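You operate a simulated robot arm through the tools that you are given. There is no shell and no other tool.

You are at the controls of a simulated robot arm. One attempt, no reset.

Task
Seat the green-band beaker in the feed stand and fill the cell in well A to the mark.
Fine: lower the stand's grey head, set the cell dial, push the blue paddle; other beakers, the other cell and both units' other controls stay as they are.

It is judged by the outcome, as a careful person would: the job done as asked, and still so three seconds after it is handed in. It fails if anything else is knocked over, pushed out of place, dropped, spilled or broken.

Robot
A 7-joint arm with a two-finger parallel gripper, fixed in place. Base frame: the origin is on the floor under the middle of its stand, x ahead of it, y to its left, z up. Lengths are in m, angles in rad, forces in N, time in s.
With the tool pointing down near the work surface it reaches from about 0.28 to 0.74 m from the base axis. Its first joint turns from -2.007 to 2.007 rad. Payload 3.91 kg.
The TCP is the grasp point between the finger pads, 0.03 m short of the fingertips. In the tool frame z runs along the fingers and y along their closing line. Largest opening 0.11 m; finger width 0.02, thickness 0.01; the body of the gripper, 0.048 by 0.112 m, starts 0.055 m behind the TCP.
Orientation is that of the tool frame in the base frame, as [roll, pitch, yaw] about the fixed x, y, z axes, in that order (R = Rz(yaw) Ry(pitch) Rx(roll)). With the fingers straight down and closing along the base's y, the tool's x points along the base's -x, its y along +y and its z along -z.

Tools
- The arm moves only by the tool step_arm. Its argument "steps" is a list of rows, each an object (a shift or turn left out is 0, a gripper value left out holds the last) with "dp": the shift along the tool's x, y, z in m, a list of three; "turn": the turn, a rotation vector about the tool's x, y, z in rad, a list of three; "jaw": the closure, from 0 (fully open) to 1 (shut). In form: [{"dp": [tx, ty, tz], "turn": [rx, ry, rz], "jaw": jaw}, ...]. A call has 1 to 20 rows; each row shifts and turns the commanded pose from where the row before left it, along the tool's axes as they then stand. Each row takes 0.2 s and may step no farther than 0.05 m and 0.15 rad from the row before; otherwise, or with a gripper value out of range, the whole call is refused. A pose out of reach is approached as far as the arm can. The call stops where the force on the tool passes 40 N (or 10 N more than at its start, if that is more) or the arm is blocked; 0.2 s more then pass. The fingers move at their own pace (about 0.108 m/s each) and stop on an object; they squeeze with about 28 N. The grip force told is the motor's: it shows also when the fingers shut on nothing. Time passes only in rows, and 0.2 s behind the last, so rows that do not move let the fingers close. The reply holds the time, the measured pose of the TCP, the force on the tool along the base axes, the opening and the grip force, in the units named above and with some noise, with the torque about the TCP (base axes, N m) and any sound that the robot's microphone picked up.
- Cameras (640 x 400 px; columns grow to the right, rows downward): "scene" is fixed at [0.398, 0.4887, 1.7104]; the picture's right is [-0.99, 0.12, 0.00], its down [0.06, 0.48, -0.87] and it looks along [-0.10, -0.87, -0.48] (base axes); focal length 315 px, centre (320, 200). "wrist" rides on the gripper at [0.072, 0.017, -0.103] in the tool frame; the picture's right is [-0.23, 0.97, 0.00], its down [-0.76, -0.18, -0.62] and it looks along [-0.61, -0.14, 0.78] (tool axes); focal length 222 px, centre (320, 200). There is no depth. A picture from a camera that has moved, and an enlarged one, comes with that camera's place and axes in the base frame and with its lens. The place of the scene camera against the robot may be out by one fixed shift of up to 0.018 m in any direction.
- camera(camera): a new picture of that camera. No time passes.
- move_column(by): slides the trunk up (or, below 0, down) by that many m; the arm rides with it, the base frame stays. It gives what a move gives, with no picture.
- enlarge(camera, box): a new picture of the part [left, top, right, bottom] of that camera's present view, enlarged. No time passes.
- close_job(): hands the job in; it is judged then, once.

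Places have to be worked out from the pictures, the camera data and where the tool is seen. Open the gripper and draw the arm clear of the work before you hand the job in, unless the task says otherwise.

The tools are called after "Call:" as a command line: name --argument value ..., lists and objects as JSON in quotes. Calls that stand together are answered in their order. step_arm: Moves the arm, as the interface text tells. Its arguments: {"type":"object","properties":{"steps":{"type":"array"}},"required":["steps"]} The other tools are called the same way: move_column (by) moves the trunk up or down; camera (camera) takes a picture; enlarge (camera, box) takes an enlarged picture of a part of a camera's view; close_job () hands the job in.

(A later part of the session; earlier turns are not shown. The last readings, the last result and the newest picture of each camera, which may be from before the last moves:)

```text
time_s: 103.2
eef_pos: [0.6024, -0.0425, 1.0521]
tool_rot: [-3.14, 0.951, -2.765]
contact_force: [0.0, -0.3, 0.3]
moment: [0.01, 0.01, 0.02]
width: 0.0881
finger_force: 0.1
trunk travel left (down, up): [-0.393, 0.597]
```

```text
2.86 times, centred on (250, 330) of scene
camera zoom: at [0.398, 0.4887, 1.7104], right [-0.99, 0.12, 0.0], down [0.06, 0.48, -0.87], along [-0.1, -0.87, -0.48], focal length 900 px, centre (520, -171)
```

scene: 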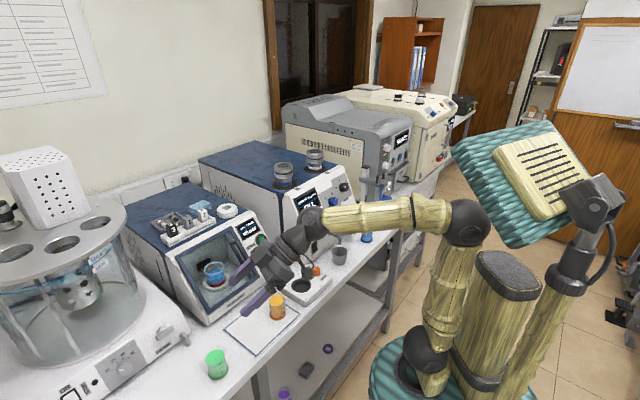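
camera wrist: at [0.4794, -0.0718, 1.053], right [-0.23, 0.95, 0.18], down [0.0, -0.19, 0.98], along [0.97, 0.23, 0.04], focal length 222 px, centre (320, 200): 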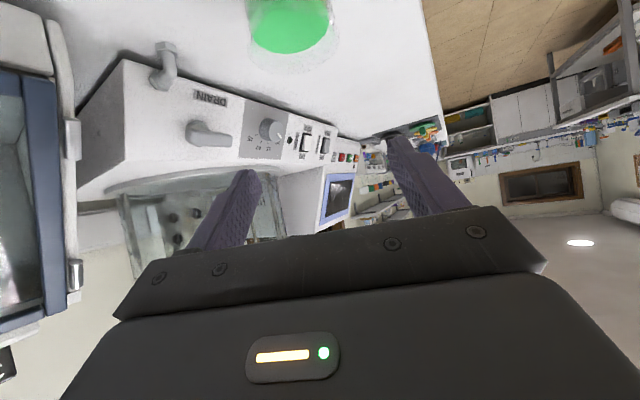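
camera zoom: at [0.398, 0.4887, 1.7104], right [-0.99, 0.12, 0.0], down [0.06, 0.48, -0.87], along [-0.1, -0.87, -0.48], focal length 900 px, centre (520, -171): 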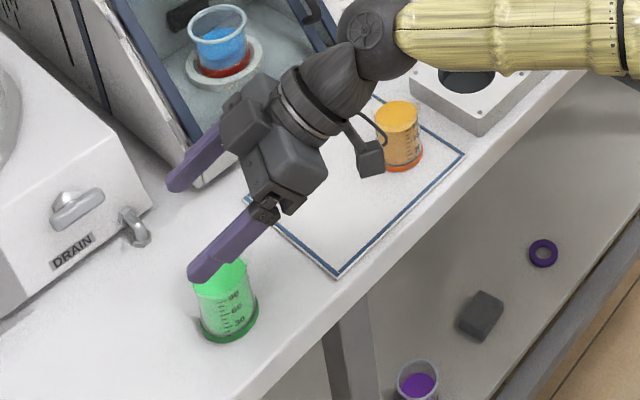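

Alignment is good (beaker within ~2 mm of the TCP axis). I lower the trunk 0.102 m so the fingers straddle it.

Call:
move_column --by -0.102

Call:
camera --camera "wrist"

Call:
enlarge --camera "scene" --box '[160, 260, 340, 400]'

```text
time_s: 104.5
eef_pos: [0.6037, -0.0428, 0.9498]
tool_rot: [-3.14, 0.951, -2.767]
contact_force: [-0.5, -0.5, -0.5]
moment: [0.0, -0.01, 0.02]
width: 0.0879
finger_force: 0.0
trunk travel left (down, up): [-0.291, 0.699]
```

```text
taken
camera wrist: at [0.4795, -0.0718, 0.951], right [-0.23, 0.95, 0.18], down [0.0, -0.19, 0.98], along [0.97, 0.23, 0.04], focal length 222 px, centre (320, 200)
```

wrist: 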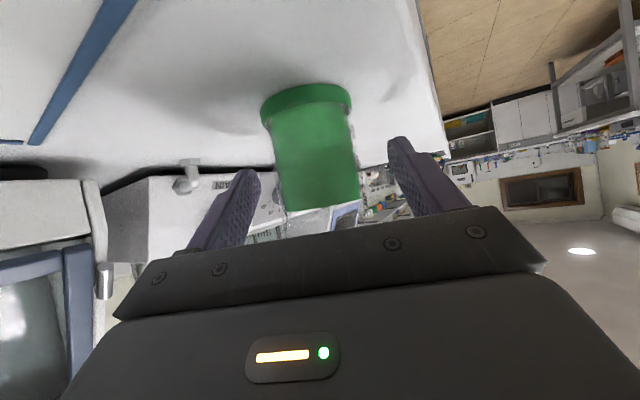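

```text
2.86 times, centred on (250, 330) of scene
camera zoom: at [0.398, 0.4887, 1.7104], right [-0.99, 0.12, 0.0], down [0.06, 0.48, -0.87], along [-0.1, -0.87, -0.48], focal length 900 px, centre (520, -171)
```

zoom: 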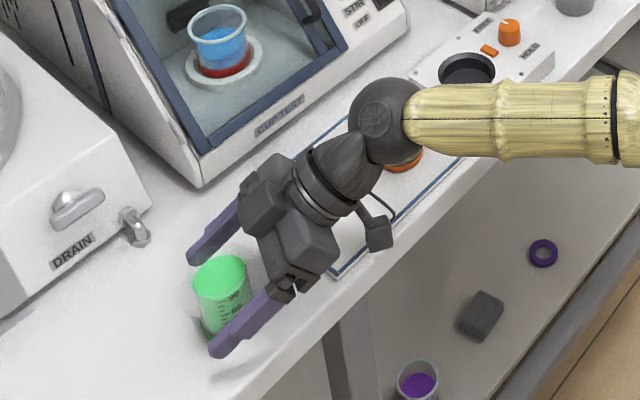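

The beaker is centred between the fingers. I close on it.

Call:
step_arm --steps '[{"jaw": 0.4}, {"jaw": 0.55}, {"jaw": 0.7}, {"jaw": 0.7}, {}]'

Call:
camera --camera "wrist"

```text
time_s: 105.7
eef_pos: [0.6028, -0.0427, 0.95]
tool_rot: [-3.14, 0.952, -2.767]
contact_force: [0.6, 0.0, 0.8]
moment: [0.03, 0.02, 0.03]
width: 0.0484
finger_force: 28.3
trunk travel left (down, up): [-0.291, 0.699]
```

```text
taken
camera wrist: at [0.4795, -0.0718, 0.951], right [-0.23, 0.95, 0.18], down [0.0, -0.19, 0.98], along [0.97, 0.23, 0.04], focal length 222 px, centre (320, 200)
```

wrist: 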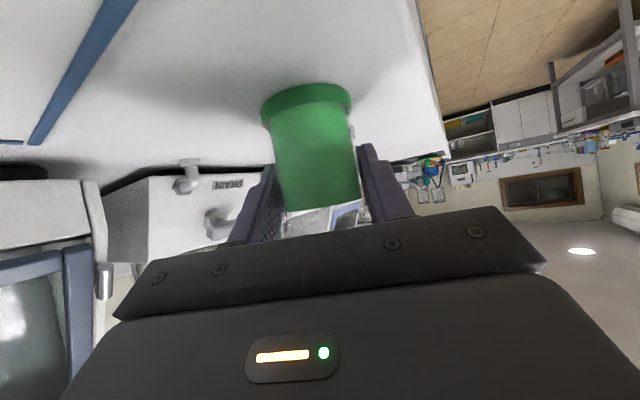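

Gripped (48.4 mm, 28 N). I raise the trunk 0.33 m to carry height.

Call:
move_column --by 0.33

Call:
step_arm --steps '[{"dp": [0.0157, -0.0347, -0.0221], "turn": [0.0591, 0, 0.0421]}, {"dp": [0.0156, -0.0342, -0.0219], "turn": [0.0591, 0, 0.0421]}, {"dp": [0.0154, -0.0337, -0.0217], "turn": [0.0591, 0, 0.0421]}]'

Call:
camera --camera "scene"

```text
time_s: 109.0
eef_pos: [0.603, -0.0418, 1.2786]
tool_rot: [-3.141, 0.951, -2.765]
contact_force: [-0.1, -0.2, -0.9]
moment: [0.0, -0.01, 0.01]
width: 0.0481
finger_force: 27.6
trunk travel left (down, up): [-0.621, 0.369]
```

```text
time_s: 109.8
eef_pos: [0.5551, -0.1642, 1.2793]
tool_rot: [-3.139, 0.954, -2.985]
contact_force: [0.7, 0.5, -1.2]
moment: [0.02, -0.01, -0.02]
width: 0.048
finger_force: 27.9
trunk travel left (down, up): [-0.621, 0.369]
```

```text
taken
```

scene: 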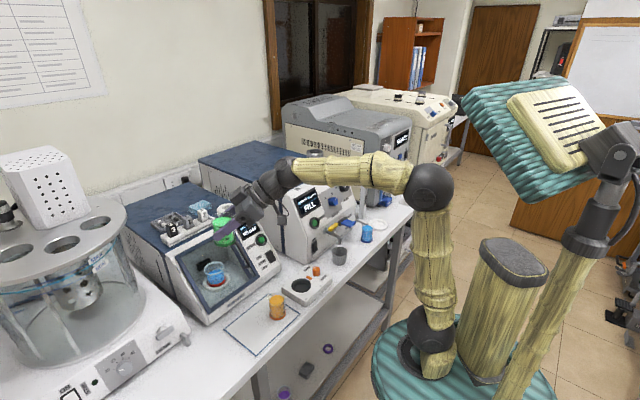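

The swing works with no reach flag. I continue in batches.

Call:
step_arm --steps '[{"dp": [0.0153, -0.0332, -0.0215], "turn": [0.0591, 0, 0.0421]}, {"dp": [0.0151, -0.0326, -0.0213], "turn": [0.0591, 0, 0.0421]}, {"dp": [0.015, -0.0321, -0.0211], "turn": [0.0591, 0, 0.0421]}, {"dp": [0.0108, -0.0354, -0.0152], "turn": [0.0591, 0, 0.0421]}]'

Call:
camera --camera "scene"

```text
time_s: 110.8
eef_pos: [0.463, -0.3054, 1.278]
tool_rot: [-3.14, 0.954, 3.008]
contact_force: [-1.0, -0.1, -0.9]
moment: [-0.01, 0.05, 0.0]
width: 0.0481
finger_force: 28.1
trunk travel left (down, up): [-0.621, 0.369]
```

```text
taken
```

scene: 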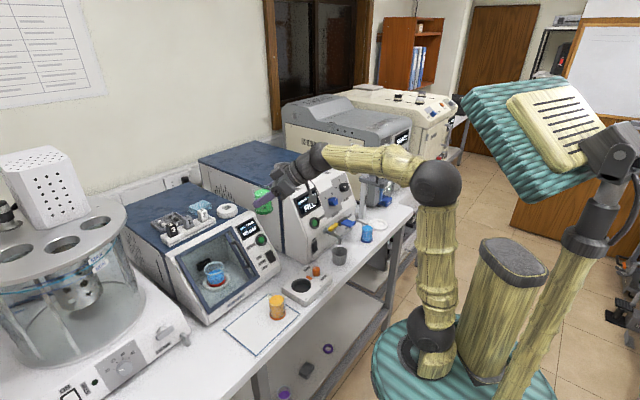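

On track at az -33°, level. Next five rows pass in front of cell A with about 5 cm to spare.

Call:
step_arm --steps '[{"dp": [0.0108, -0.0354, -0.0152], "turn": [0.0591, 0, 0.0421]}, {"dp": [0.0108, -0.0354, -0.0152], "turn": [0.0591, 0, 0.0421]}, {"dp": [0.0108, -0.0354, -0.0152], "turn": [0.0591, 0, 0.0421]}, {"dp": [0.0108, -0.0354, -0.0152], "turn": [0.0591, 0, 0.0421]}, {"dp": [0.0108, -0.0354, -0.0152], "turn": [0.0591, 0, 0.0421]}]'

Call:
camera --camera "scene"

```text
time_s: 112.0
eef_pos: [0.3256, -0.4459, 1.2803]
tool_rot: [-3.141, 0.952, 2.645]
contact_force: [-0.2, 0.2, -1.9]
moment: [-0.02, -0.01, -0.03]
width: 0.0482
finger_force: 27.9
trunk travel left (down, up): [-0.621, 0.369]
```

```text
taken
```

scene: 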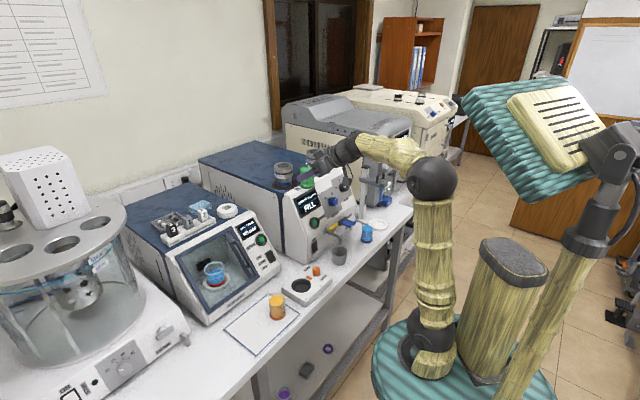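

Good, r=0.552 and level. Five more rows.

Call:
step_arm --steps '[{"dp": [0.0108, -0.0354, -0.0152], "turn": [0.0591, 0, 0.0421]}, {"dp": [0.0108, -0.0354, -0.0152], "turn": [0.0591, 0, 0.0421]}, {"dp": [0.0108, -0.0354, -0.0152], "turn": [0.0591, 0, 0.0421]}, {"dp": [0.0108, -0.0354, -0.0152], "turn": [0.0591, 0, 0.0421]}, {"dp": [0.0108, -0.0354, -0.0152], "turn": [0.0591, 0, 0.0421]}]'

Call:
camera --camera "scene"

Call:
camera --camera "wrist"

```text
time_s: 113.2
eef_pos: [0.1484, -0.5339, 1.279]
tool_rot: [-3.141, 0.954, 2.282]
contact_force: [0.0, -0.1, -1.3]
moment: [0.0, 0.02, 0.01]
width: 0.0482
finger_force: 27.6
trunk travel left (down, up): [-0.621, 0.369]
```

```text
taken
```

scene: 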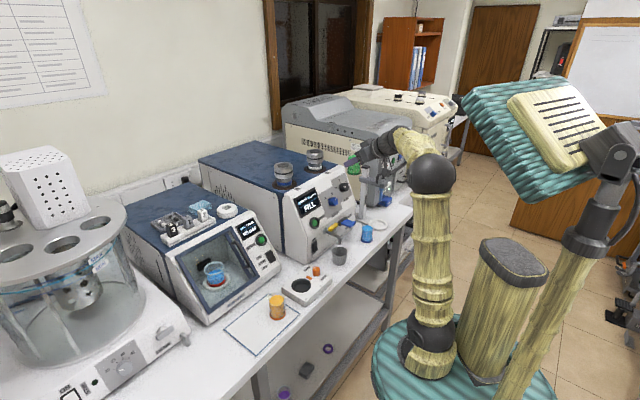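

```text
taken
camera wrist: at [0.0789, -0.4261, 1.2812], right [0.82, 0.53, 0.18], down [-0.18, -0.06, 0.98], along [0.54, -0.84, 0.04], focal length 222 px, centre (320, 200)
```

wrist: 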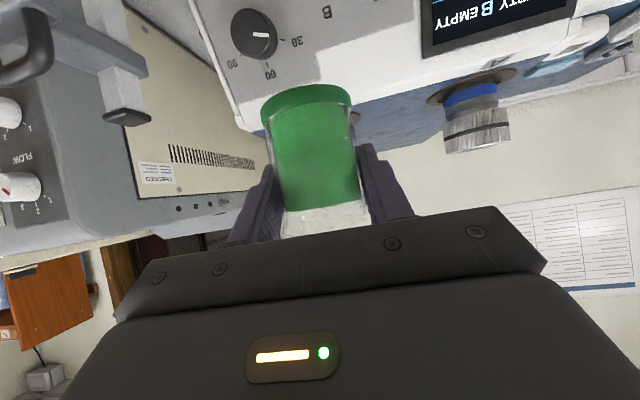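

Past the panel, everything level. The last five rows of the arc bring it in front of the stand.

Call:
step_arm --steps '[{"dp": [0.0108, -0.0354, -0.0152], "turn": [0.0591, 0, 0.0421]}, {"dp": [0.0108, -0.0354, -0.0152], "turn": [0.0591, 0, 0.0421]}, {"dp": [0.0108, -0.0354, -0.0152], "turn": [0.0591, 0, 0.0421]}, {"dp": [0.0108, -0.0354, -0.0152], "turn": [0.0591, 0, 0.0421]}, {"dp": [0.0108, -0.0354, -0.0152], "turn": [0.0591, 0, 0.0421]}]'

Call:
camera --camera "scene"

Call:
camera --camera "wrist"

```text
time_s: 114.4
eef_pos: [-0.0522, -0.5471, 1.2799]
tool_rot: [-3.14, 0.954, 1.919]
contact_force: [-0.8, 0.2, -1.5]
moment: [-0.02, -0.02, -0.02]
width: 0.0477
finger_force: 27.7
trunk travel left (down, up): [-0.621, 0.369]
```

```text
taken
```

scene: 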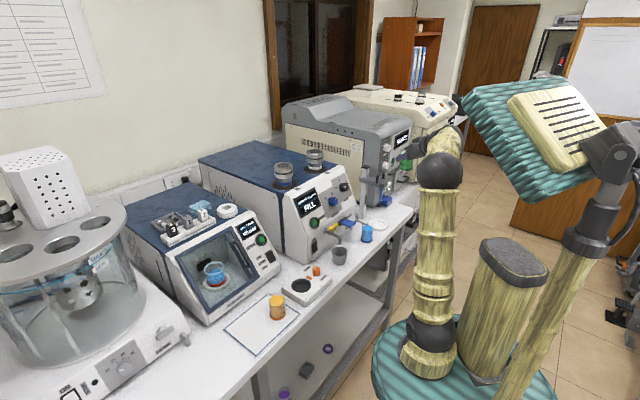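

```text
taken
camera wrist: at [-0.0794, -0.4224, 1.2821], right [0.96, 0.21, 0.19], down [-0.19, 0.0, 0.98], along [0.2, -0.98, 0.04], focal length 222 px, centre (320, 200)
```

wrist: 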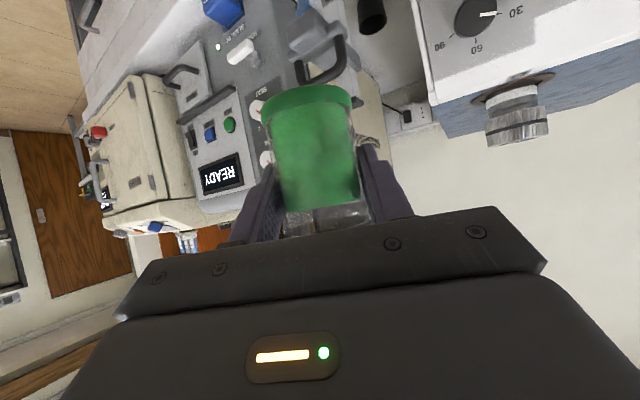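

In position in front of the stand (heading -70°). I lower the trunk 0.1 m and look at the stand's head before going further down.

Call:
move_column --by -0.1

Call:
camera --camera "wrist"

Call:
enlarge --camera "scene" --box '[340, 120, 460, 260]'

```text
time_s: 115.7
eef_pos: [-0.0511, -0.5469, 1.1811]
tool_rot: [-3.14, 0.953, 1.921]
contact_force: [-0.2, 0.0, -1.5]
moment: [-0.01, 0.05, 0.02]
width: 0.048
finger_force: 28.1
trunk travel left (down, up): [-0.521, 0.469]
```

```text
taken
camera wrist: at [-0.0785, -0.4225, 1.1821], right [0.96, 0.21, 0.18], down [-0.19, 0.0, 0.98], along [0.2, -0.98, 0.04], focal length 222 px, centre (320, 200)
```

wrist: 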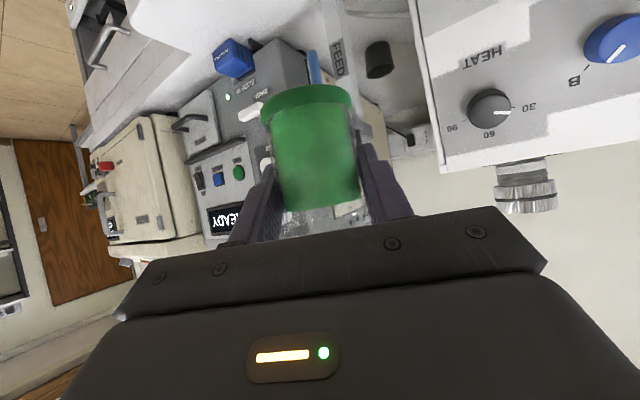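

```text
2.86 times, centred on (400, 190) of scene
camera zoom: at [0.398, 0.4887, 1.7104], right [-0.99, 0.12, 0.0], down [0.06, 0.48, -0.87], along [-0.1, -0.87, -0.48], focal length 900 px, centre (91, 229)
```

zoom: 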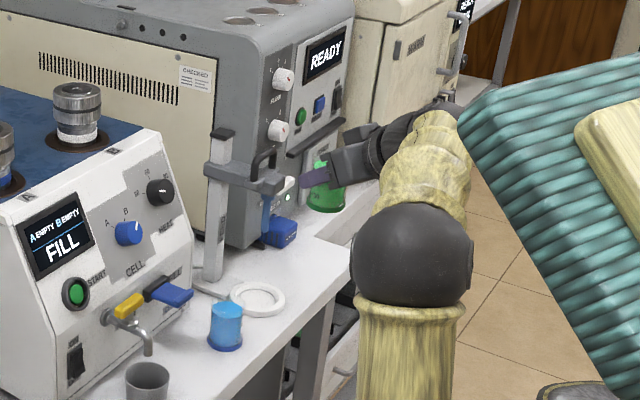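

The dip tube shows right where expected: (-0.008,-0.663), bottom at z≈1.03; the head's end is ~7 cm beyond my fingertips. I lower 0.12 m more.

Call:
move_column --by -0.12

Call:
camera --camera "wrist"

Call:
enlarge --camera "scene" --box '[340, 150, 460, 290]'

```text
time_s: 117.2
eef_pos: [-0.0521, -0.5479, 1.0617]
tool_rot: [-3.141, 0.953, 1.921]
contact_force: [-0.5, 0.0, -1.1]
moment: [0.01, 0.0, -0.02]
width: 0.048
finger_force: 27.7
trunk travel left (down, up): [-0.401, 0.589]
```

```text
taken
camera wrist: at [-0.0785, -0.4225, 1.0621], right [0.96, 0.21, 0.18], down [-0.19, 0.0, 0.98], along [0.2, -0.98, 0.04], focal length 222 px, centre (320, 200)
```

wrist: 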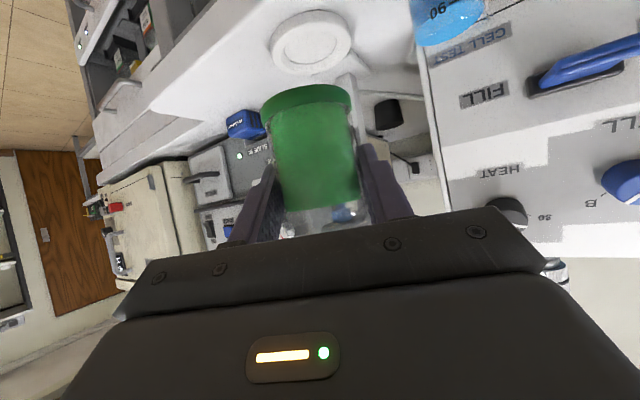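

```text
2.86 times, centred on (400, 220) of scene
camera zoom: at [0.398, 0.4887, 1.7104], right [-0.99, 0.12, 0.0], down [0.06, 0.48, -0.87], along [-0.1, -0.87, -0.48], focal length 900 px, centre (91, 143)
```

zoom: 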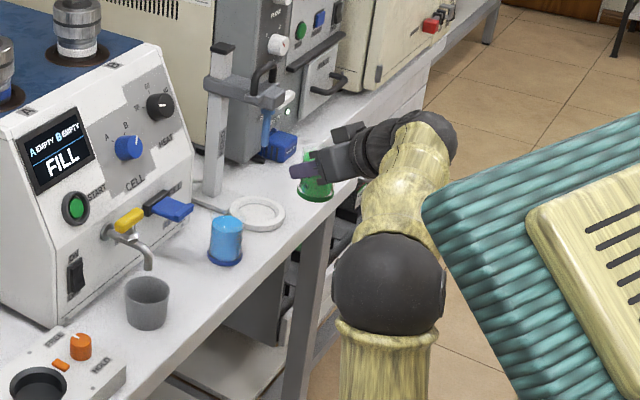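

Ring and blue beaker are now in the wrist view (inverted). I enlarge it to fix the ring's centre and the blue beaker's clearance.

Call:
enlarge --camera "wrist" --box '[240, 0, 500, 120]'

Call:
enlarge --camera "scene" --box '[365, 190, 415, 240]'

```text
2.46 times, centred on (370, 60) of wrist
camera zoom: at [-0.0785, -0.4225, 1.0621], right [0.96, 0.21, 0.18], down [-0.19, 0.0, 0.98], along [0.2, -0.98, 0.04], focal length 547 px, centre (197, 545)
```

zoom: 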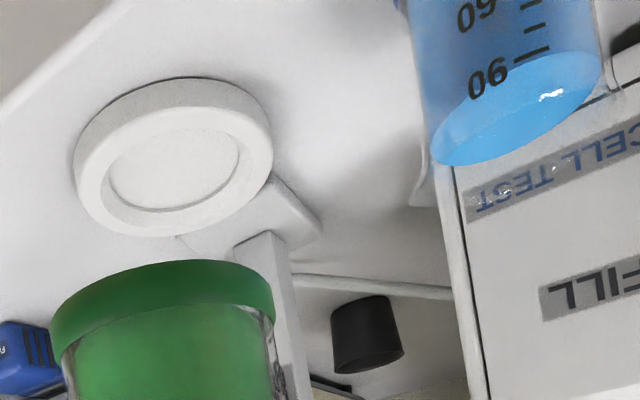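

```text
8.00 times, centred on (390, 215) of scene
camera zoom: at [0.398, 0.4887, 1.7104], right [-0.99, 0.12, 0.0], down [0.06, 0.48, -0.87], along [-0.1, -0.87, -0.48], focal length 2521 px, centre (-240, 80)
```

zoom: 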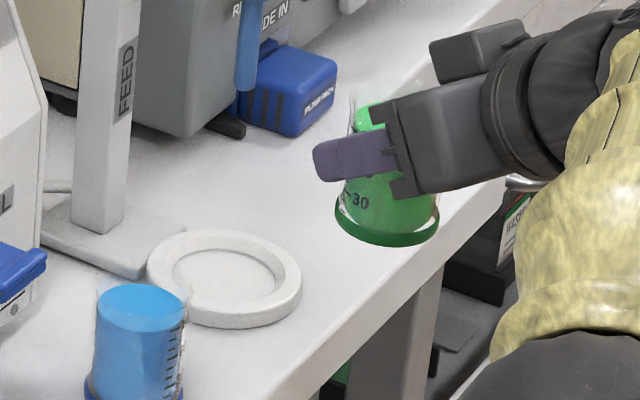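

Ring centre estimates agree on about (-0.008,-0.660); the recess is only a few mm larger than the beaker, so I'll servo visually. I lower 0.08 m so the base is ~2 cm above the ring, then look again.

Call:
move_column --by -0.08

Call:
camera --camera "wrist"

Call:
enlarge --camera "scene" --box '[365, 190, 415, 240]'

```text
time_s: 118.4
eef_pos: [-0.0514, -0.5477, 0.981]
tool_rot: [-3.139, 0.953, 1.92]
contact_force: [0.0, 1.0, -1.3]
moment: [0.01, 0.0, 0.01]
width: 0.0479
finger_force: 28.1
trunk travel left (down, up): [-0.321, 0.669]
```

```text
taken
camera wrist: at [-0.0785, -0.4225, 0.9821], right [0.96, 0.21, 0.18], down [-0.19, 0.0, 0.98], along [0.2, -0.98, 0.04], focal length 222 px, centre (320, 200)
```

wrist: 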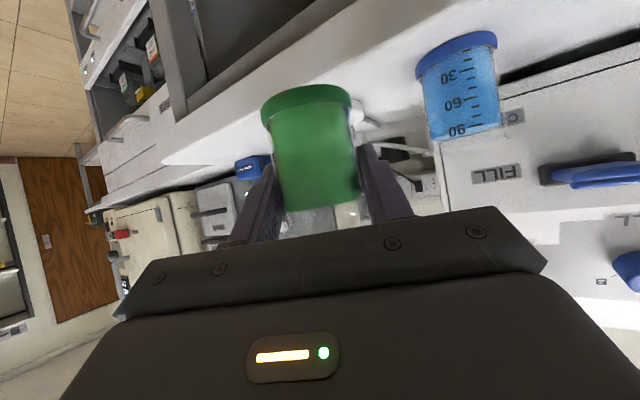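

```text
8.00 times, centred on (390, 215) of scene
camera zoom: at [0.398, 0.4887, 1.7104], right [-0.99, 0.12, 0.0], down [0.06, 0.48, -0.87], along [-0.1, -0.87, -0.48], focal length 2521 px, centre (-240, 80)
```

zoom: 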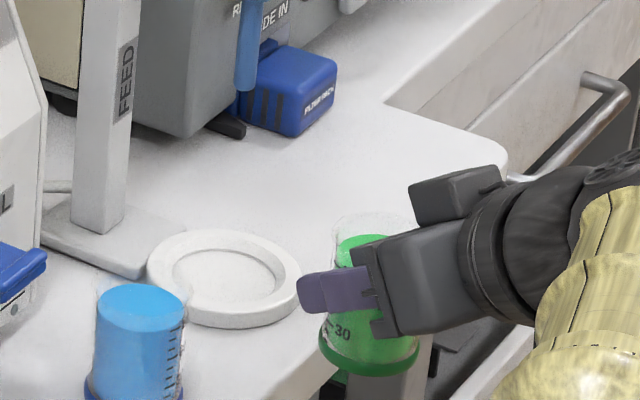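

I enlarge the ring in the scene view for a sharper measurement of its centre, and the beaker in hand.

Call:
enlarge --camera "scene" --box '[375, 212, 415, 240]'

```text
14.29 times, centred on (395, 226) of scene
camera zoom: at [0.398, 0.4887, 1.7104], right [-0.99, 0.12, 0.0], down [0.06, 0.48, -0.87], along [-0.1, -0.87, -0.48], focal length 4502 px, centre (-751, -171)
```

zoom: 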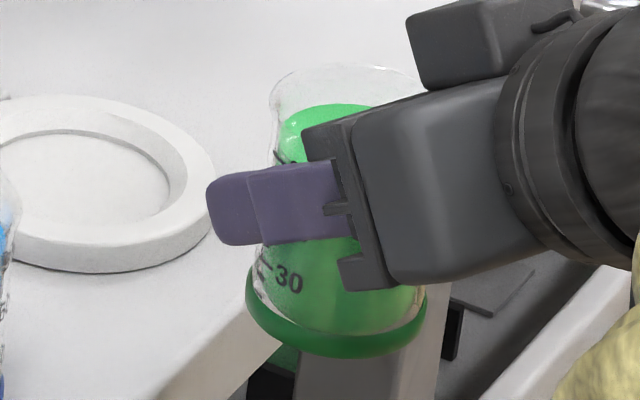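

Call:
enlarge --camera "scene" --box '[366, 210, 406, 236]'

Call:
enlarge --camera "wrist" --box '[230, 60, 390, 160]'

```text
15.38 times, centred on (386, 223) of scene
camera zoom: at [0.398, 0.4887, 1.7104], right [-0.99, 0.12, 0.0], down [0.06, 0.48, -0.87], along [-0.1, -0.87, -0.48], focal length 4848 px, centre (-695, -154)
```

zoom: 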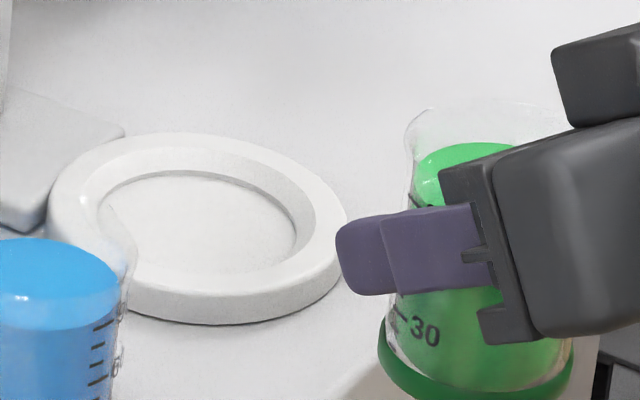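

```text
4.00 times, centred on (310, 110) of wrist
camera zoom: at [-0.0785, -0.4225, 0.9821], right [0.96, 0.21, 0.18], down [-0.19, 0.0, 0.98], along [0.2, -0.98, 0.04], focal length 888 px, centre (360, 560)
```

zoom: 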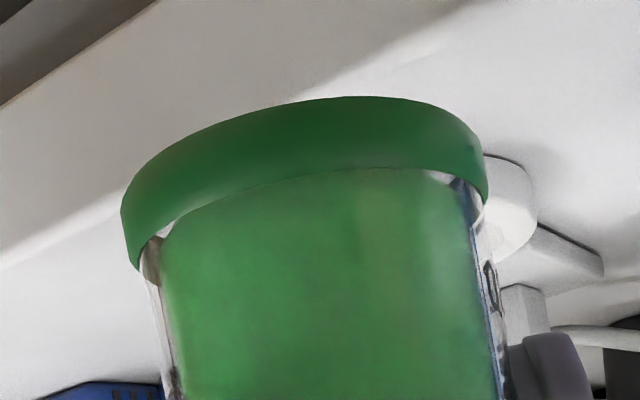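

The ring is about 0.117 m ahead and 4 mm left of the beaker's axis; base now ~2 cm above its rim, beaker rim ~2.5 cm under the tube. I advance 0.09 m at this height and re-check.

Call:
step_arm --steps '[{"dp": [-0.0116, 0.001, 0.0163]}, {"dp": [-0.0116, 0.001, 0.0163]}, {"dp": [-0.0116, 0.001, 0.0163]}, {"dp": [-0.0116, 0, 0.0163]}, {}]'

Call:
camera --camera "wrist"

Call:
enlarge --camera "scene" --box '[360, 180, 420, 240]'

```text
time_s: 119.6
eef_pos: [-0.0206, -0.6207, 0.9809]
tool_rot: [-3.141, 0.953, 1.92]
contact_force: [-0.3, 0.0, -1.7]
moment: [-0.01, 0.0, -0.02]
width: 0.0477
finger_force: 27.7
trunk travel left (down, up): [-0.321, 0.669]
```

```text
taken
camera wrist: at [-0.0483, -0.4965, 0.9825], right [0.96, 0.21, 0.18], down [-0.19, 0.0, 0.98], along [0.2, -0.98, 0.04], focal length 222 px, centre (320, 200)
```

wrist: 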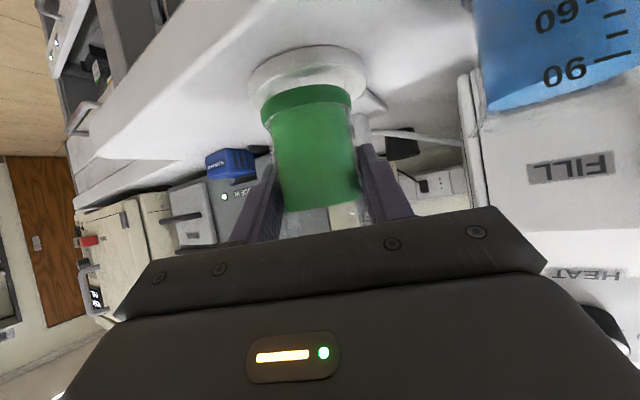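

```text
6.67 times, centred on (390, 210) of scene
camera zoom: at [0.398, 0.4887, 1.7104], right [-0.99, 0.12, 0.0], down [0.06, 0.48, -0.87], along [-0.1, -0.87, -0.48], focal length 2101 px, centre (-147, 133)
```

zoom: 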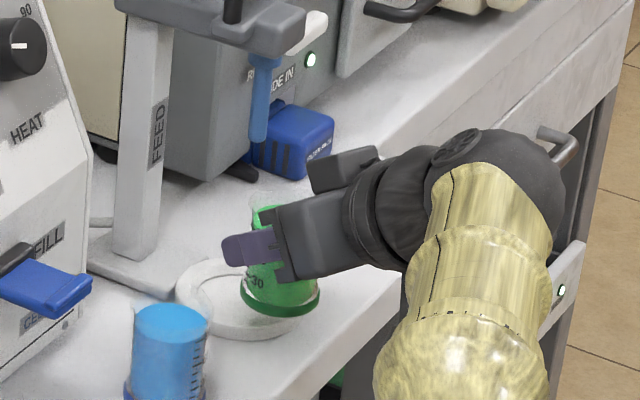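

Close now. I enlarge both views to measure the remaining offset between the base and the ring.

Call:
enlarge --camera "wrist" --box '[230, 30, 390, 130]'

Call:
enlarge --camera "scene" --box '[376, 200, 416, 236]'

```text
4.00 times, centred on (310, 80) of wrist
camera zoom: at [-0.0483, -0.4965, 0.9825], right [0.96, 0.21, 0.18], down [-0.19, 0.0, 0.98], along [0.2, -0.98, 0.04], focal length 888 px, centre (360, 680)
```

zoom: 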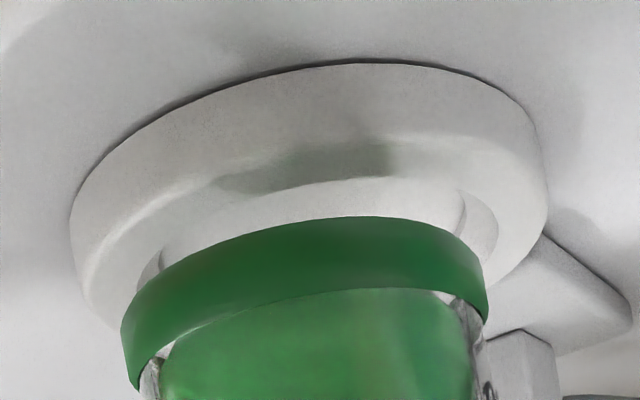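

```text
11.11 times, centred on (396, 218) of scene
camera zoom: at [0.398, 0.4887, 1.7104], right [-0.99, 0.12, 0.0], down [0.06, 0.48, -0.87], along [-0.1, -0.87, -0.48], focal length 3502 px, centre (-524, 0)
```

zoom: 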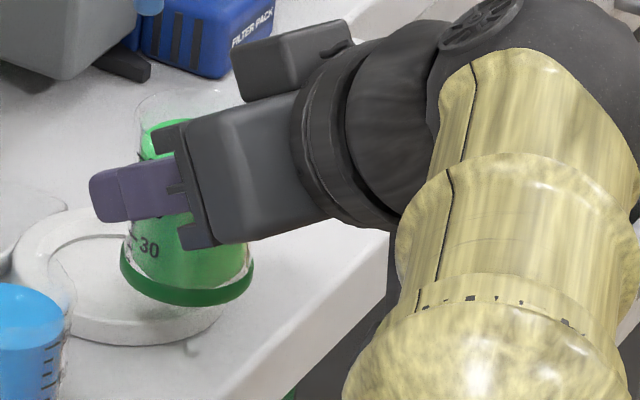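

Remaining offset is ~0.0385 m forward and under 1 mm sideways by both views. I advance that at the same height and verify.

Call:
step_arm --steps '[{"dp": [-0.0075, 0.0003, 0.0105]}, {"dp": [-0.0075, 0.0003, 0.0105]}, {"dp": [-0.0074, 0, 0.0104]}, {}]'

Call:
enlarge --camera "wrist" --box '[230, 30, 390, 130]'

Call:
enlarge --camera "scene" --box '[360, 190, 410, 236]'

```text
time_s: 120.6
eef_pos: [-0.0078, -0.6584, 0.9813]
tool_rot: [-3.138, 0.953, 1.92]
contact_force: [0.3, -0.3, -1.1]
moment: [0.0, 0.0, 0.02]
width: 0.0476
finger_force: 27.6
trunk travel left (down, up): [-0.321, 0.669]
```

```text
4.00 times, centred on (310, 80) of wrist
camera zoom: at [-0.0342, -0.5331, 0.9828], right [0.96, 0.21, 0.18], down [-0.19, 0.0, 0.98], along [0.2, -0.98, 0.04], focal length 888 px, centre (360, 680)
```

zoom: 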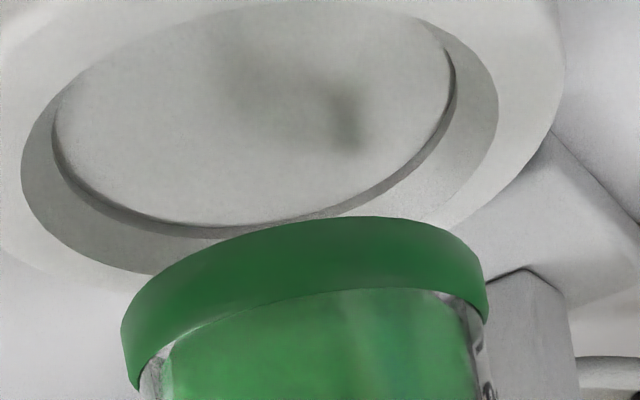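

```text
8.70 times, centred on (385, 213) of scene
camera zoom: at [0.398, 0.4887, 1.7104], right [-0.99, 0.12, 0.0], down [0.06, 0.48, -0.87], along [-0.1, -0.87, -0.48], focal length 2740 px, centre (-245, 87)
```

zoom: 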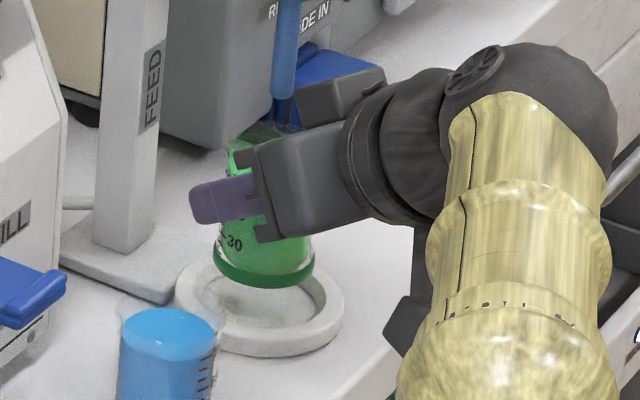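

Beaker is over the recess; the views bracket the true centre within ~3 mm, so I nudge 2 mm forward and lower to just above the rim.

Call:
step_arm --steps '[{"dp": [-0.0012, -0.0003, 0.0016]}, {"dp": [0.0057, 0, 0.0041]}, {"dp": [0.0057, 0, 0.0041]}, {}]'

Call:
enlarge --camera "wrist" --box '[230, 30, 390, 130]'

Call:
enlarge --camera "scene" --box '[366, 205, 402, 235]'

```text
time_s: 121.6
eef_pos: [-0.0079, -0.6597, 0.9675]
tool_rot: [-3.14, 0.955, 1.921]
contact_force: [0.1, 0.3, -1.6]
moment: [0.01, 0.02, -0.02]
width: 0.0478
finger_force: 28.0
trunk travel left (down, up): [-0.321, 0.669]
```

```text
4.00 times, centred on (310, 80) of wrist
camera zoom: at [-0.0344, -0.5344, 0.9682], right [0.96, 0.21, 0.18], down [-0.19, 0.0, 0.98], along [0.2, -0.98, 0.04], focal length 888 px, centre (360, 680)
```

zoom: 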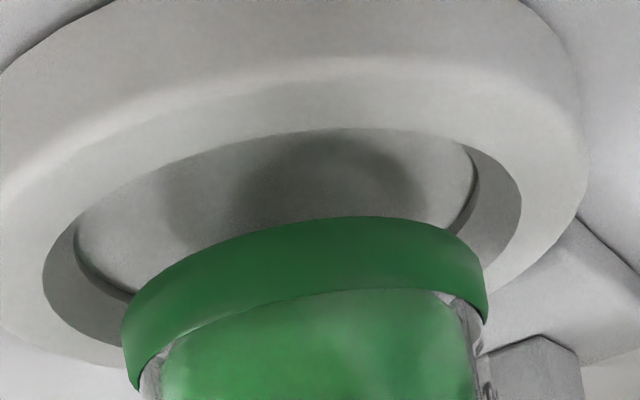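

```text
13.33 times, centred on (384, 220) of scene
camera zoom: at [0.398, 0.4887, 1.7104], right [-0.99, 0.12, 0.0], down [0.06, 0.48, -0.87], along [-0.1, -0.87, -0.48], focal length 4202 px, centre (-533, -67)
```

zoom: 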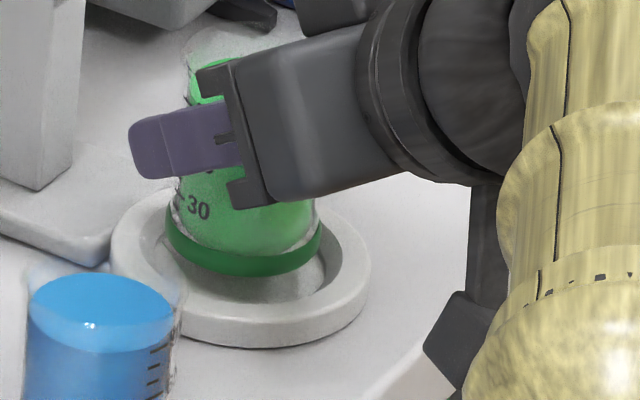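

Both views now put the base within ~3 mm of the recess centre with a chamfer to guide it. I lower in 2 mm steps, watching forces.

Call:
step_arm --steps '[{"dp": [0.0016, 0, 0.0012]}, {"dp": [0.0016, 0, 0.0012]}, {"dp": [0.0016, 0, 0.0012]}, {}]'

```text
time_s: 122.6
eef_pos: [-0.0066, -0.6597, 0.9609]
tool_rot: [-3.139, 0.953, 1.921]
contact_force: [0.6, 0.2, -1.7]
moment: [-0.01, 0.0, -0.01]
width: 0.0476
finger_force: 27.8
trunk travel left (down, up): [-0.321, 0.669]
```

Call:
step_arm --steps '[{"dp": [0.0016, 0, 0.0012]}, {}, {"dp": [0.0016, 0, 0.0012]}, {}]'

```text
time_s: 123.6
eef_pos: [-0.0077, -0.6608, 0.9564]
tool_rot: [-3.141, 0.953, 1.92]
contact_force: [0.1, 0.1, -1.4]
moment: [-0.01, -0.01, -0.03]
width: 0.0476
finger_force: 27.8
trunk travel left (down, up): [-0.321, 0.669]
```

No contact yet at 5 mm below the ring's rim level; a quick look confirms whether it sits inside the recess.

Call:
enlarge --camera "scene" --box '[366, 205, 402, 235]'

Call:
enlarge --camera "wrist" --box '[230, 30, 390, 130]'

```text
13.33 times, centred on (384, 220) of scene
camera zoom: at [0.398, 0.4887, 1.7104], right [-0.99, 0.12, 0.0], down [0.06, 0.48, -0.87], along [-0.1, -0.87, -0.48], focal length 4202 px, centre (-533, -67)
```

zoom: 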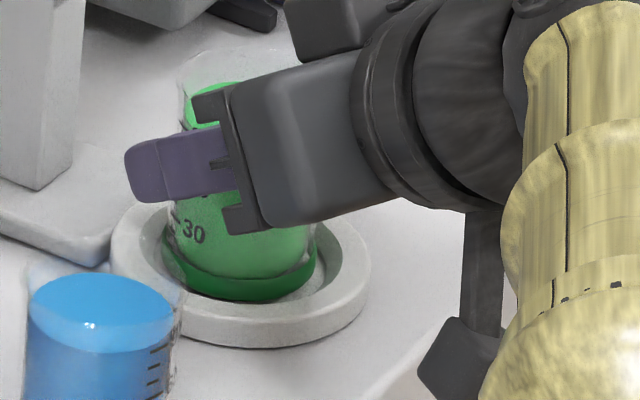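

```text
4.00 times, centred on (310, 80) of wrist
camera zoom: at [-0.0341, -0.5355, 0.958], right [0.96, 0.21, 0.18], down [-0.19, 0.0, 0.98], along [0.2, -0.98, 0.04], focal length 888 px, centre (360, 680)
```

zoom: 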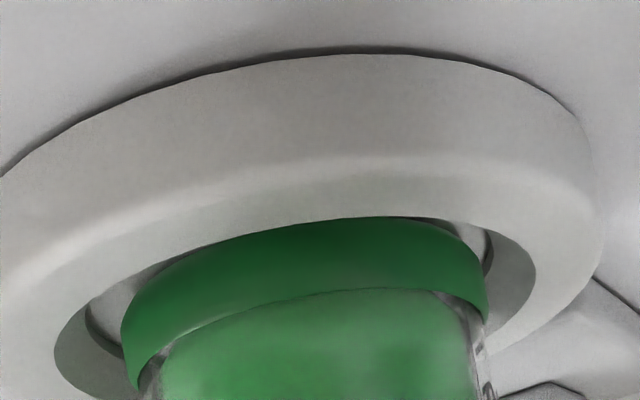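

It is inside the recess, about 2 mm too far to the blue-beaker side. I shift 2 mm back and continue down.

Call:
step_arm --steps '[{"dp": [0, -0.002, 0]}, {}, {"dp": [0.0012, 0, 0.0009]}, {}]'

Call:
enlarge --camera "wrist" --box '[230, 30, 390, 130]'

```text
time_s: 124.6
eef_pos: [-0.0088, -0.661, 0.9565]
tool_rot: [-3.141, 0.953, 1.922]
contact_force: [0.2, -0.2, -1.8]
moment: [0.01, -0.02, 0.02]
width: 0.0478
finger_force: 27.8
trunk travel left (down, up): [-0.321, 0.669]
```

```text
4.00 times, centred on (310, 80) of wrist
camera zoom: at [-0.0358, -0.5362, 0.9571], right [0.96, 0.21, 0.18], down [-0.19, 0.0, 0.98], along [0.2, -0.98, 0.04], focal length 888 px, centre (360, 680)
```

zoom: 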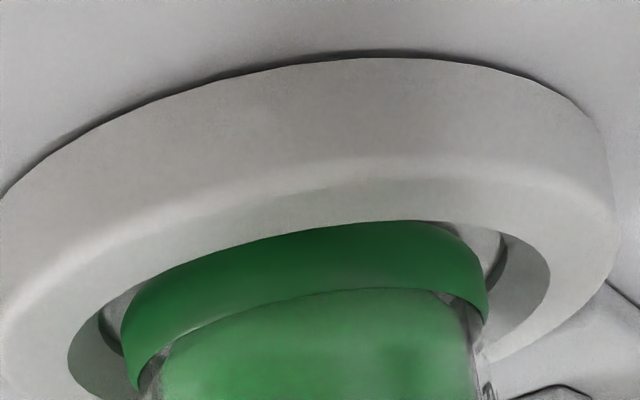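

Now centred. I keep lowering in small steps until contact.

Call:
step_arm --steps '[{"dp": [0.0012, 0, 0.0009]}, {}, {"dp": [0.0012, 0, 0.0009]}, {}]'

```text
time_s: 125.6
eef_pos: [-0.008, -0.6609, 0.954]
tool_rot: [-3.137, 0.954, 1.922]
contact_force: [1.7, -2.1, 7.3]
moment: [0.04, -0.09, 0.0]
width: 0.0478
finger_force: 28.5
trunk travel left (down, up): [-0.321, 0.669]
```

Contact at 7 N with the base about 4 mm above bench level — on the recess floor. I ease off and open the fingers.

Call:
step_arm --steps '[{"dp": [-0.0008, 0, -0.0006]}, {"jaw": 0.5}, {"jaw": 0.4}, {"jaw": 0.3}, {}]'

Call:
enlarge --camera "wrist" --box '[200, 30, 420, 200]'

Call:
enlarge --camera "scene" --box '[360, 175, 410, 235]'

```text
time_s: 126.8
eef_pos: [-0.0091, -0.6617, 0.9541]
tool_rot: [-3.14, 0.954, 1.919]
contact_force: [0.2, 0.1, -0.1]
moment: [0.01, -0.05, 0.0]
width: 0.0769
finger_force: 0.1
trunk travel left (down, up): [-0.321, 0.669]
```

```text
2.35 times, centred on (310, 115) of wrist
camera zoom: at [-0.036, -0.5356, 0.9551], right [0.96, 0.21, 0.18], down [-0.19, 0.0, 0.98], along [0.2, -0.98, 0.04], focal length 523 px, centre (344, 400)
```

zoom: 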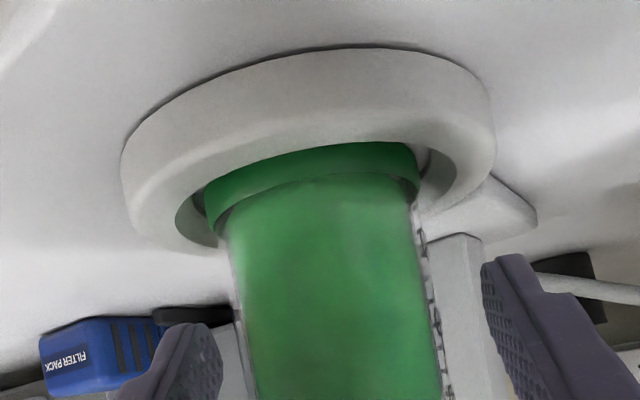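

```text
6.67 times, centred on (385, 205) of scene
camera zoom: at [0.398, 0.4887, 1.7104], right [-0.99, 0.12, 0.0], down [0.06, 0.48, -0.87], along [-0.1, -0.87, -0.48], focal length 2101 px, centre (-113, 167)
```

zoom: 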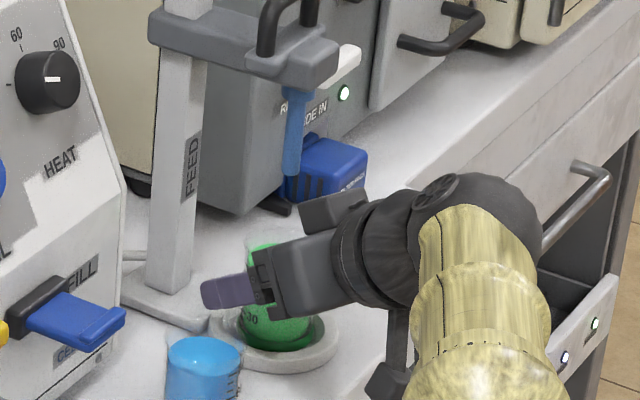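

The beaker sits upright in the seat, fingers free. I retreat straight back along the heading.

Call:
step_arm --steps '[{"dp": [0.0058, 0, -0.0082]}, {"dp": [0.0116, 0, -0.0163]}, {"dp": [0.0174, 0, -0.0245]}, {"dp": [0.0188, 0, -0.0265]}, {"dp": [0.0188, 0, -0.0265]}, {}]'

Call:
camera --camera "wrist"

Call:
enlarge --camera "scene" --box '[360, 160, 420, 240]'

```text
time_s: 128.2
eef_pos: [-0.0508, -0.5427, 0.9542]
tool_rot: [-3.141, 0.954, 1.92]
contact_force: [-0.5, -0.5, 0.5]
moment: [0.03, 0.03, -0.03]
width: 0.0768
finger_force: 0.0
trunk travel left (down, up): [-0.321, 0.669]
```

```text
taken
camera wrist: at [-0.0779, -0.4176, 0.9557], right [0.96, 0.21, 0.18], down [-0.19, 0.0, 0.98], along [0.2, -0.98, 0.04], focal length 222 px, centre (320, 200)
```

wrist: 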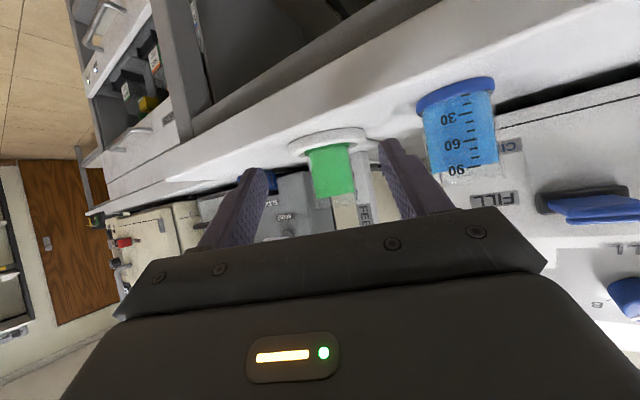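

```text
5.00 times, centred on (390, 200) of scene
camera zoom: at [0.398, 0.4887, 1.7104], right [-0.99, 0.12, 0.0], down [0.06, 0.48, -0.87], along [-0.1, -0.87, -0.48], focal length 1576 px, centre (-30, 200)
```

zoom: 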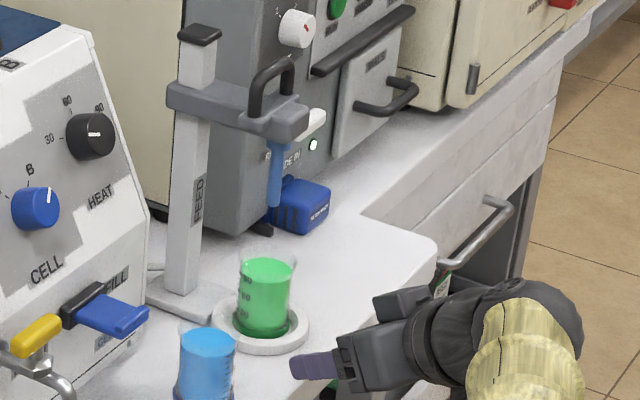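

The green beaker is seated properly. Next I lower the stand's head: I raise the trunk to bring the tool up and clear, then un-tilt it to point straight down above the head's handle.

Call:
move_column --by 0.49

Call:
camera --camera "scene"

```text
refused: 0.49 is not a number from -0.4 to 0.4
```

```text
taken
```

scene: 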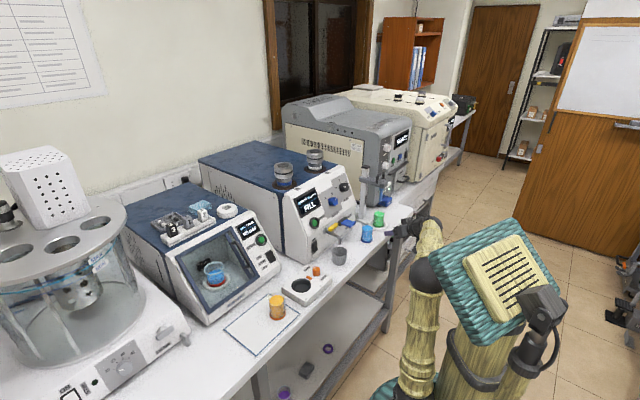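

The single move was too large, so I raise in two parts.

Call:
move_column --by 0.35

Call:
step_arm --steps '[{"dp": [0.0204, 0, 0.0145], "jaw": 1}, {"dp": [0.0204, 0, 0.0145]}, {"dp": [0.0204, 0, 0.0145]}, {}]'

Call:
camera --camera "scene"

```text
time_s: 131.6
eef_pos: [-0.0505, -0.5433, 1.3042]
tool_rot: [-3.141, 0.953, 1.92]
contact_force: [-0.4, -0.3, 0.4]
moment: [0.0, 0.01, -0.01]
width: 0.0771
finger_force: 0.1
trunk travel left (down, up): [-0.671, 0.319]
```

```text
time_s: 132.6
eef_pos: [-0.0523, -0.542, 1.2284]
tool_rot: [-3.139, 0.953, 1.921]
contact_force: [0.4, 0.2, -0.9]
moment: [-0.02, 0.04, 0.01]
width: 0.0003
finger_force: 28.0
trunk travel left (down, up): [-0.671, 0.319]
```

```text
taken
```

scene: 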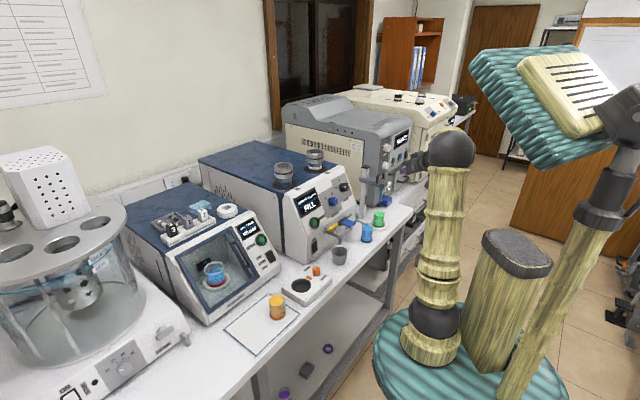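

Call:
move_column --by 0.15

Call:
step_arm --steps '[{"dp": [0.0285, 0, 0.0203]}, {"dp": [0.0285, 0, 0.0203]}, {"turn": [0, 0.136, 0]}, {"turn": [0, 0.136, 0]}, {"turn": [0, 0.136, 0]}, {}]'

```text
time_s: 134.3
eef_pos: [-0.0523, -0.5408, 1.3785]
tool_rot: [-3.139, 0.952, 1.92]
contact_force: [0.1, -0.2, 0.1]
moment: [0.02, 0.0, -0.01]
width: 0.0
finger_force: 27.6
trunk travel left (down, up): [-0.821, 0.169]
```

```text
time_s: 135.7
eef_pos: [-0.0525, -0.5411, 1.3076]
tool_rot: [-3.138, 0.544, 1.917]
contact_force: [-0.1, 0.3, 0.6]
moment: [0.05, -0.01, -0.02]
width: 0.0
finger_force: 28.1
trunk travel left (down, up): [-0.821, 0.169]
```

Call:
step_arm --steps '[{"turn": [0, 0.136, 0]}, {"turn": [0, 0.136, 0]}, {"turn": [0, 0.136, 0]}, {"turn": [0, 0.136, 0]}, {}]'

Call:
camera --camera "scene"

Call:
camera --camera "wrist"

```text
time_s: 136.9
eef_pos: [-0.0521, -0.542, 1.3098]
tool_rot: [3.141, 0.0, 1.919]
contact_force: [-0.3, -0.2, 0.0]
moment: [0.0, 0.01, -0.02]
width: 0.0
finger_force: 28.2
trunk travel left (down, up): [-0.821, 0.169]
```

```text
taken
```

scene: 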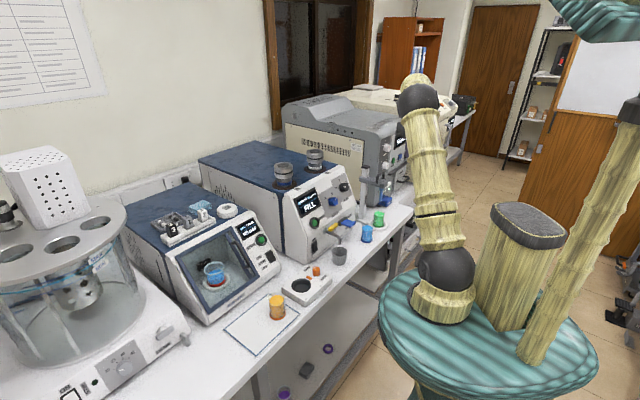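

```text
taken
camera wrist: at [-0.0606, -0.4669, 1.4128], right [0.99, 0.12, 0.0], down [0.09, -0.78, 0.62], along [0.07, -0.62, -0.78], focal length 222 px, centre (320, 200)
```

wrist: 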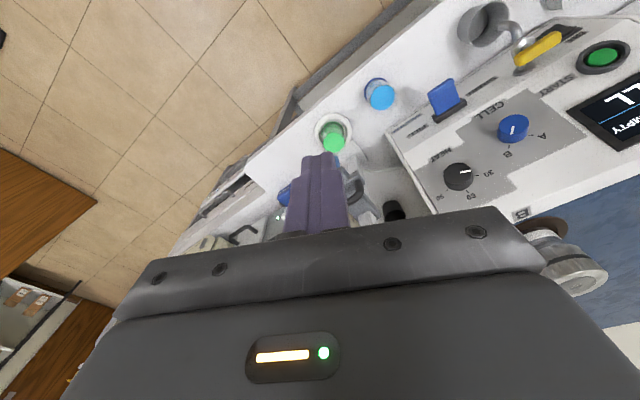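

Tool is straight down; the wrist camera looks toward the stand. I enlarge to locate the head's handle and post.

Call:
enlarge --camera "wrist" --box '[260, 90, 420, 260]'

Call:
enlarge --camera "scene" --box '[350, 130, 420, 240]'

Call:
enlarge --camera "wrist" --box '[400, 60, 600, 220]'

```text
2.35 times, centred on (340, 175) of wrist
camera zoom: at [-0.0606, -0.4669, 1.4128], right [0.99, 0.12, 0.0], down [0.09, -0.78, 0.62], along [0.07, -0.62, -0.78], focal length 523 px, centre (273, 259)
```

zoom: 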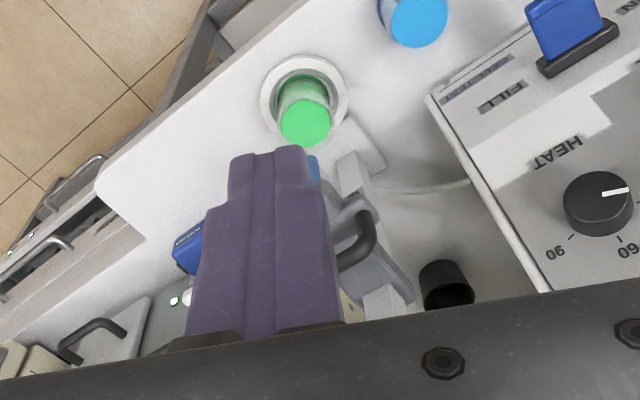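

```text
3.64 times, centred on (385, 185) of scene
camera zoom: at [0.398, 0.4887, 1.7104], right [-0.99, 0.12, 0.0], down [0.06, 0.48, -0.87], along [-0.1, -0.87, -0.48], focal length 1146 px, centre (84, 254)
```

zoom: 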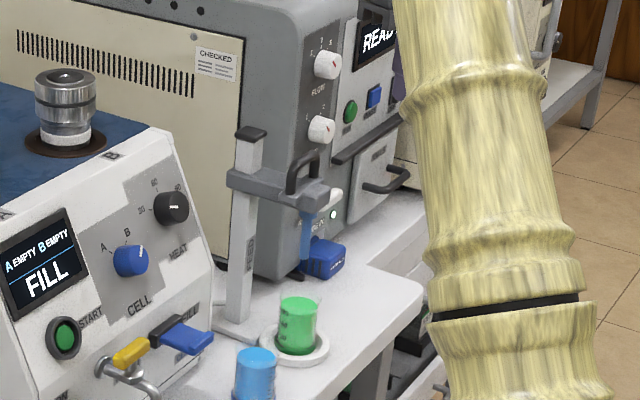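

```text
2.50 times, centred on (500, 140) of wrist
camera zoom: at [-0.0606, -0.4669, 1.4128], right [0.99, 0.12, 0.0], down [0.09, -0.78, 0.62], along [0.07, -0.62, -0.78], focal length 555 px, centre (-130, 350)
```

zoom: 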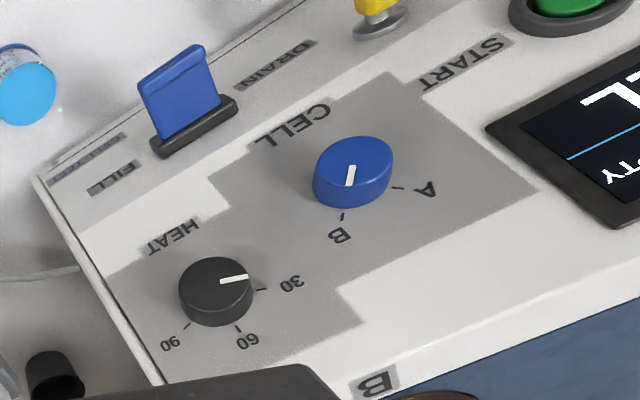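

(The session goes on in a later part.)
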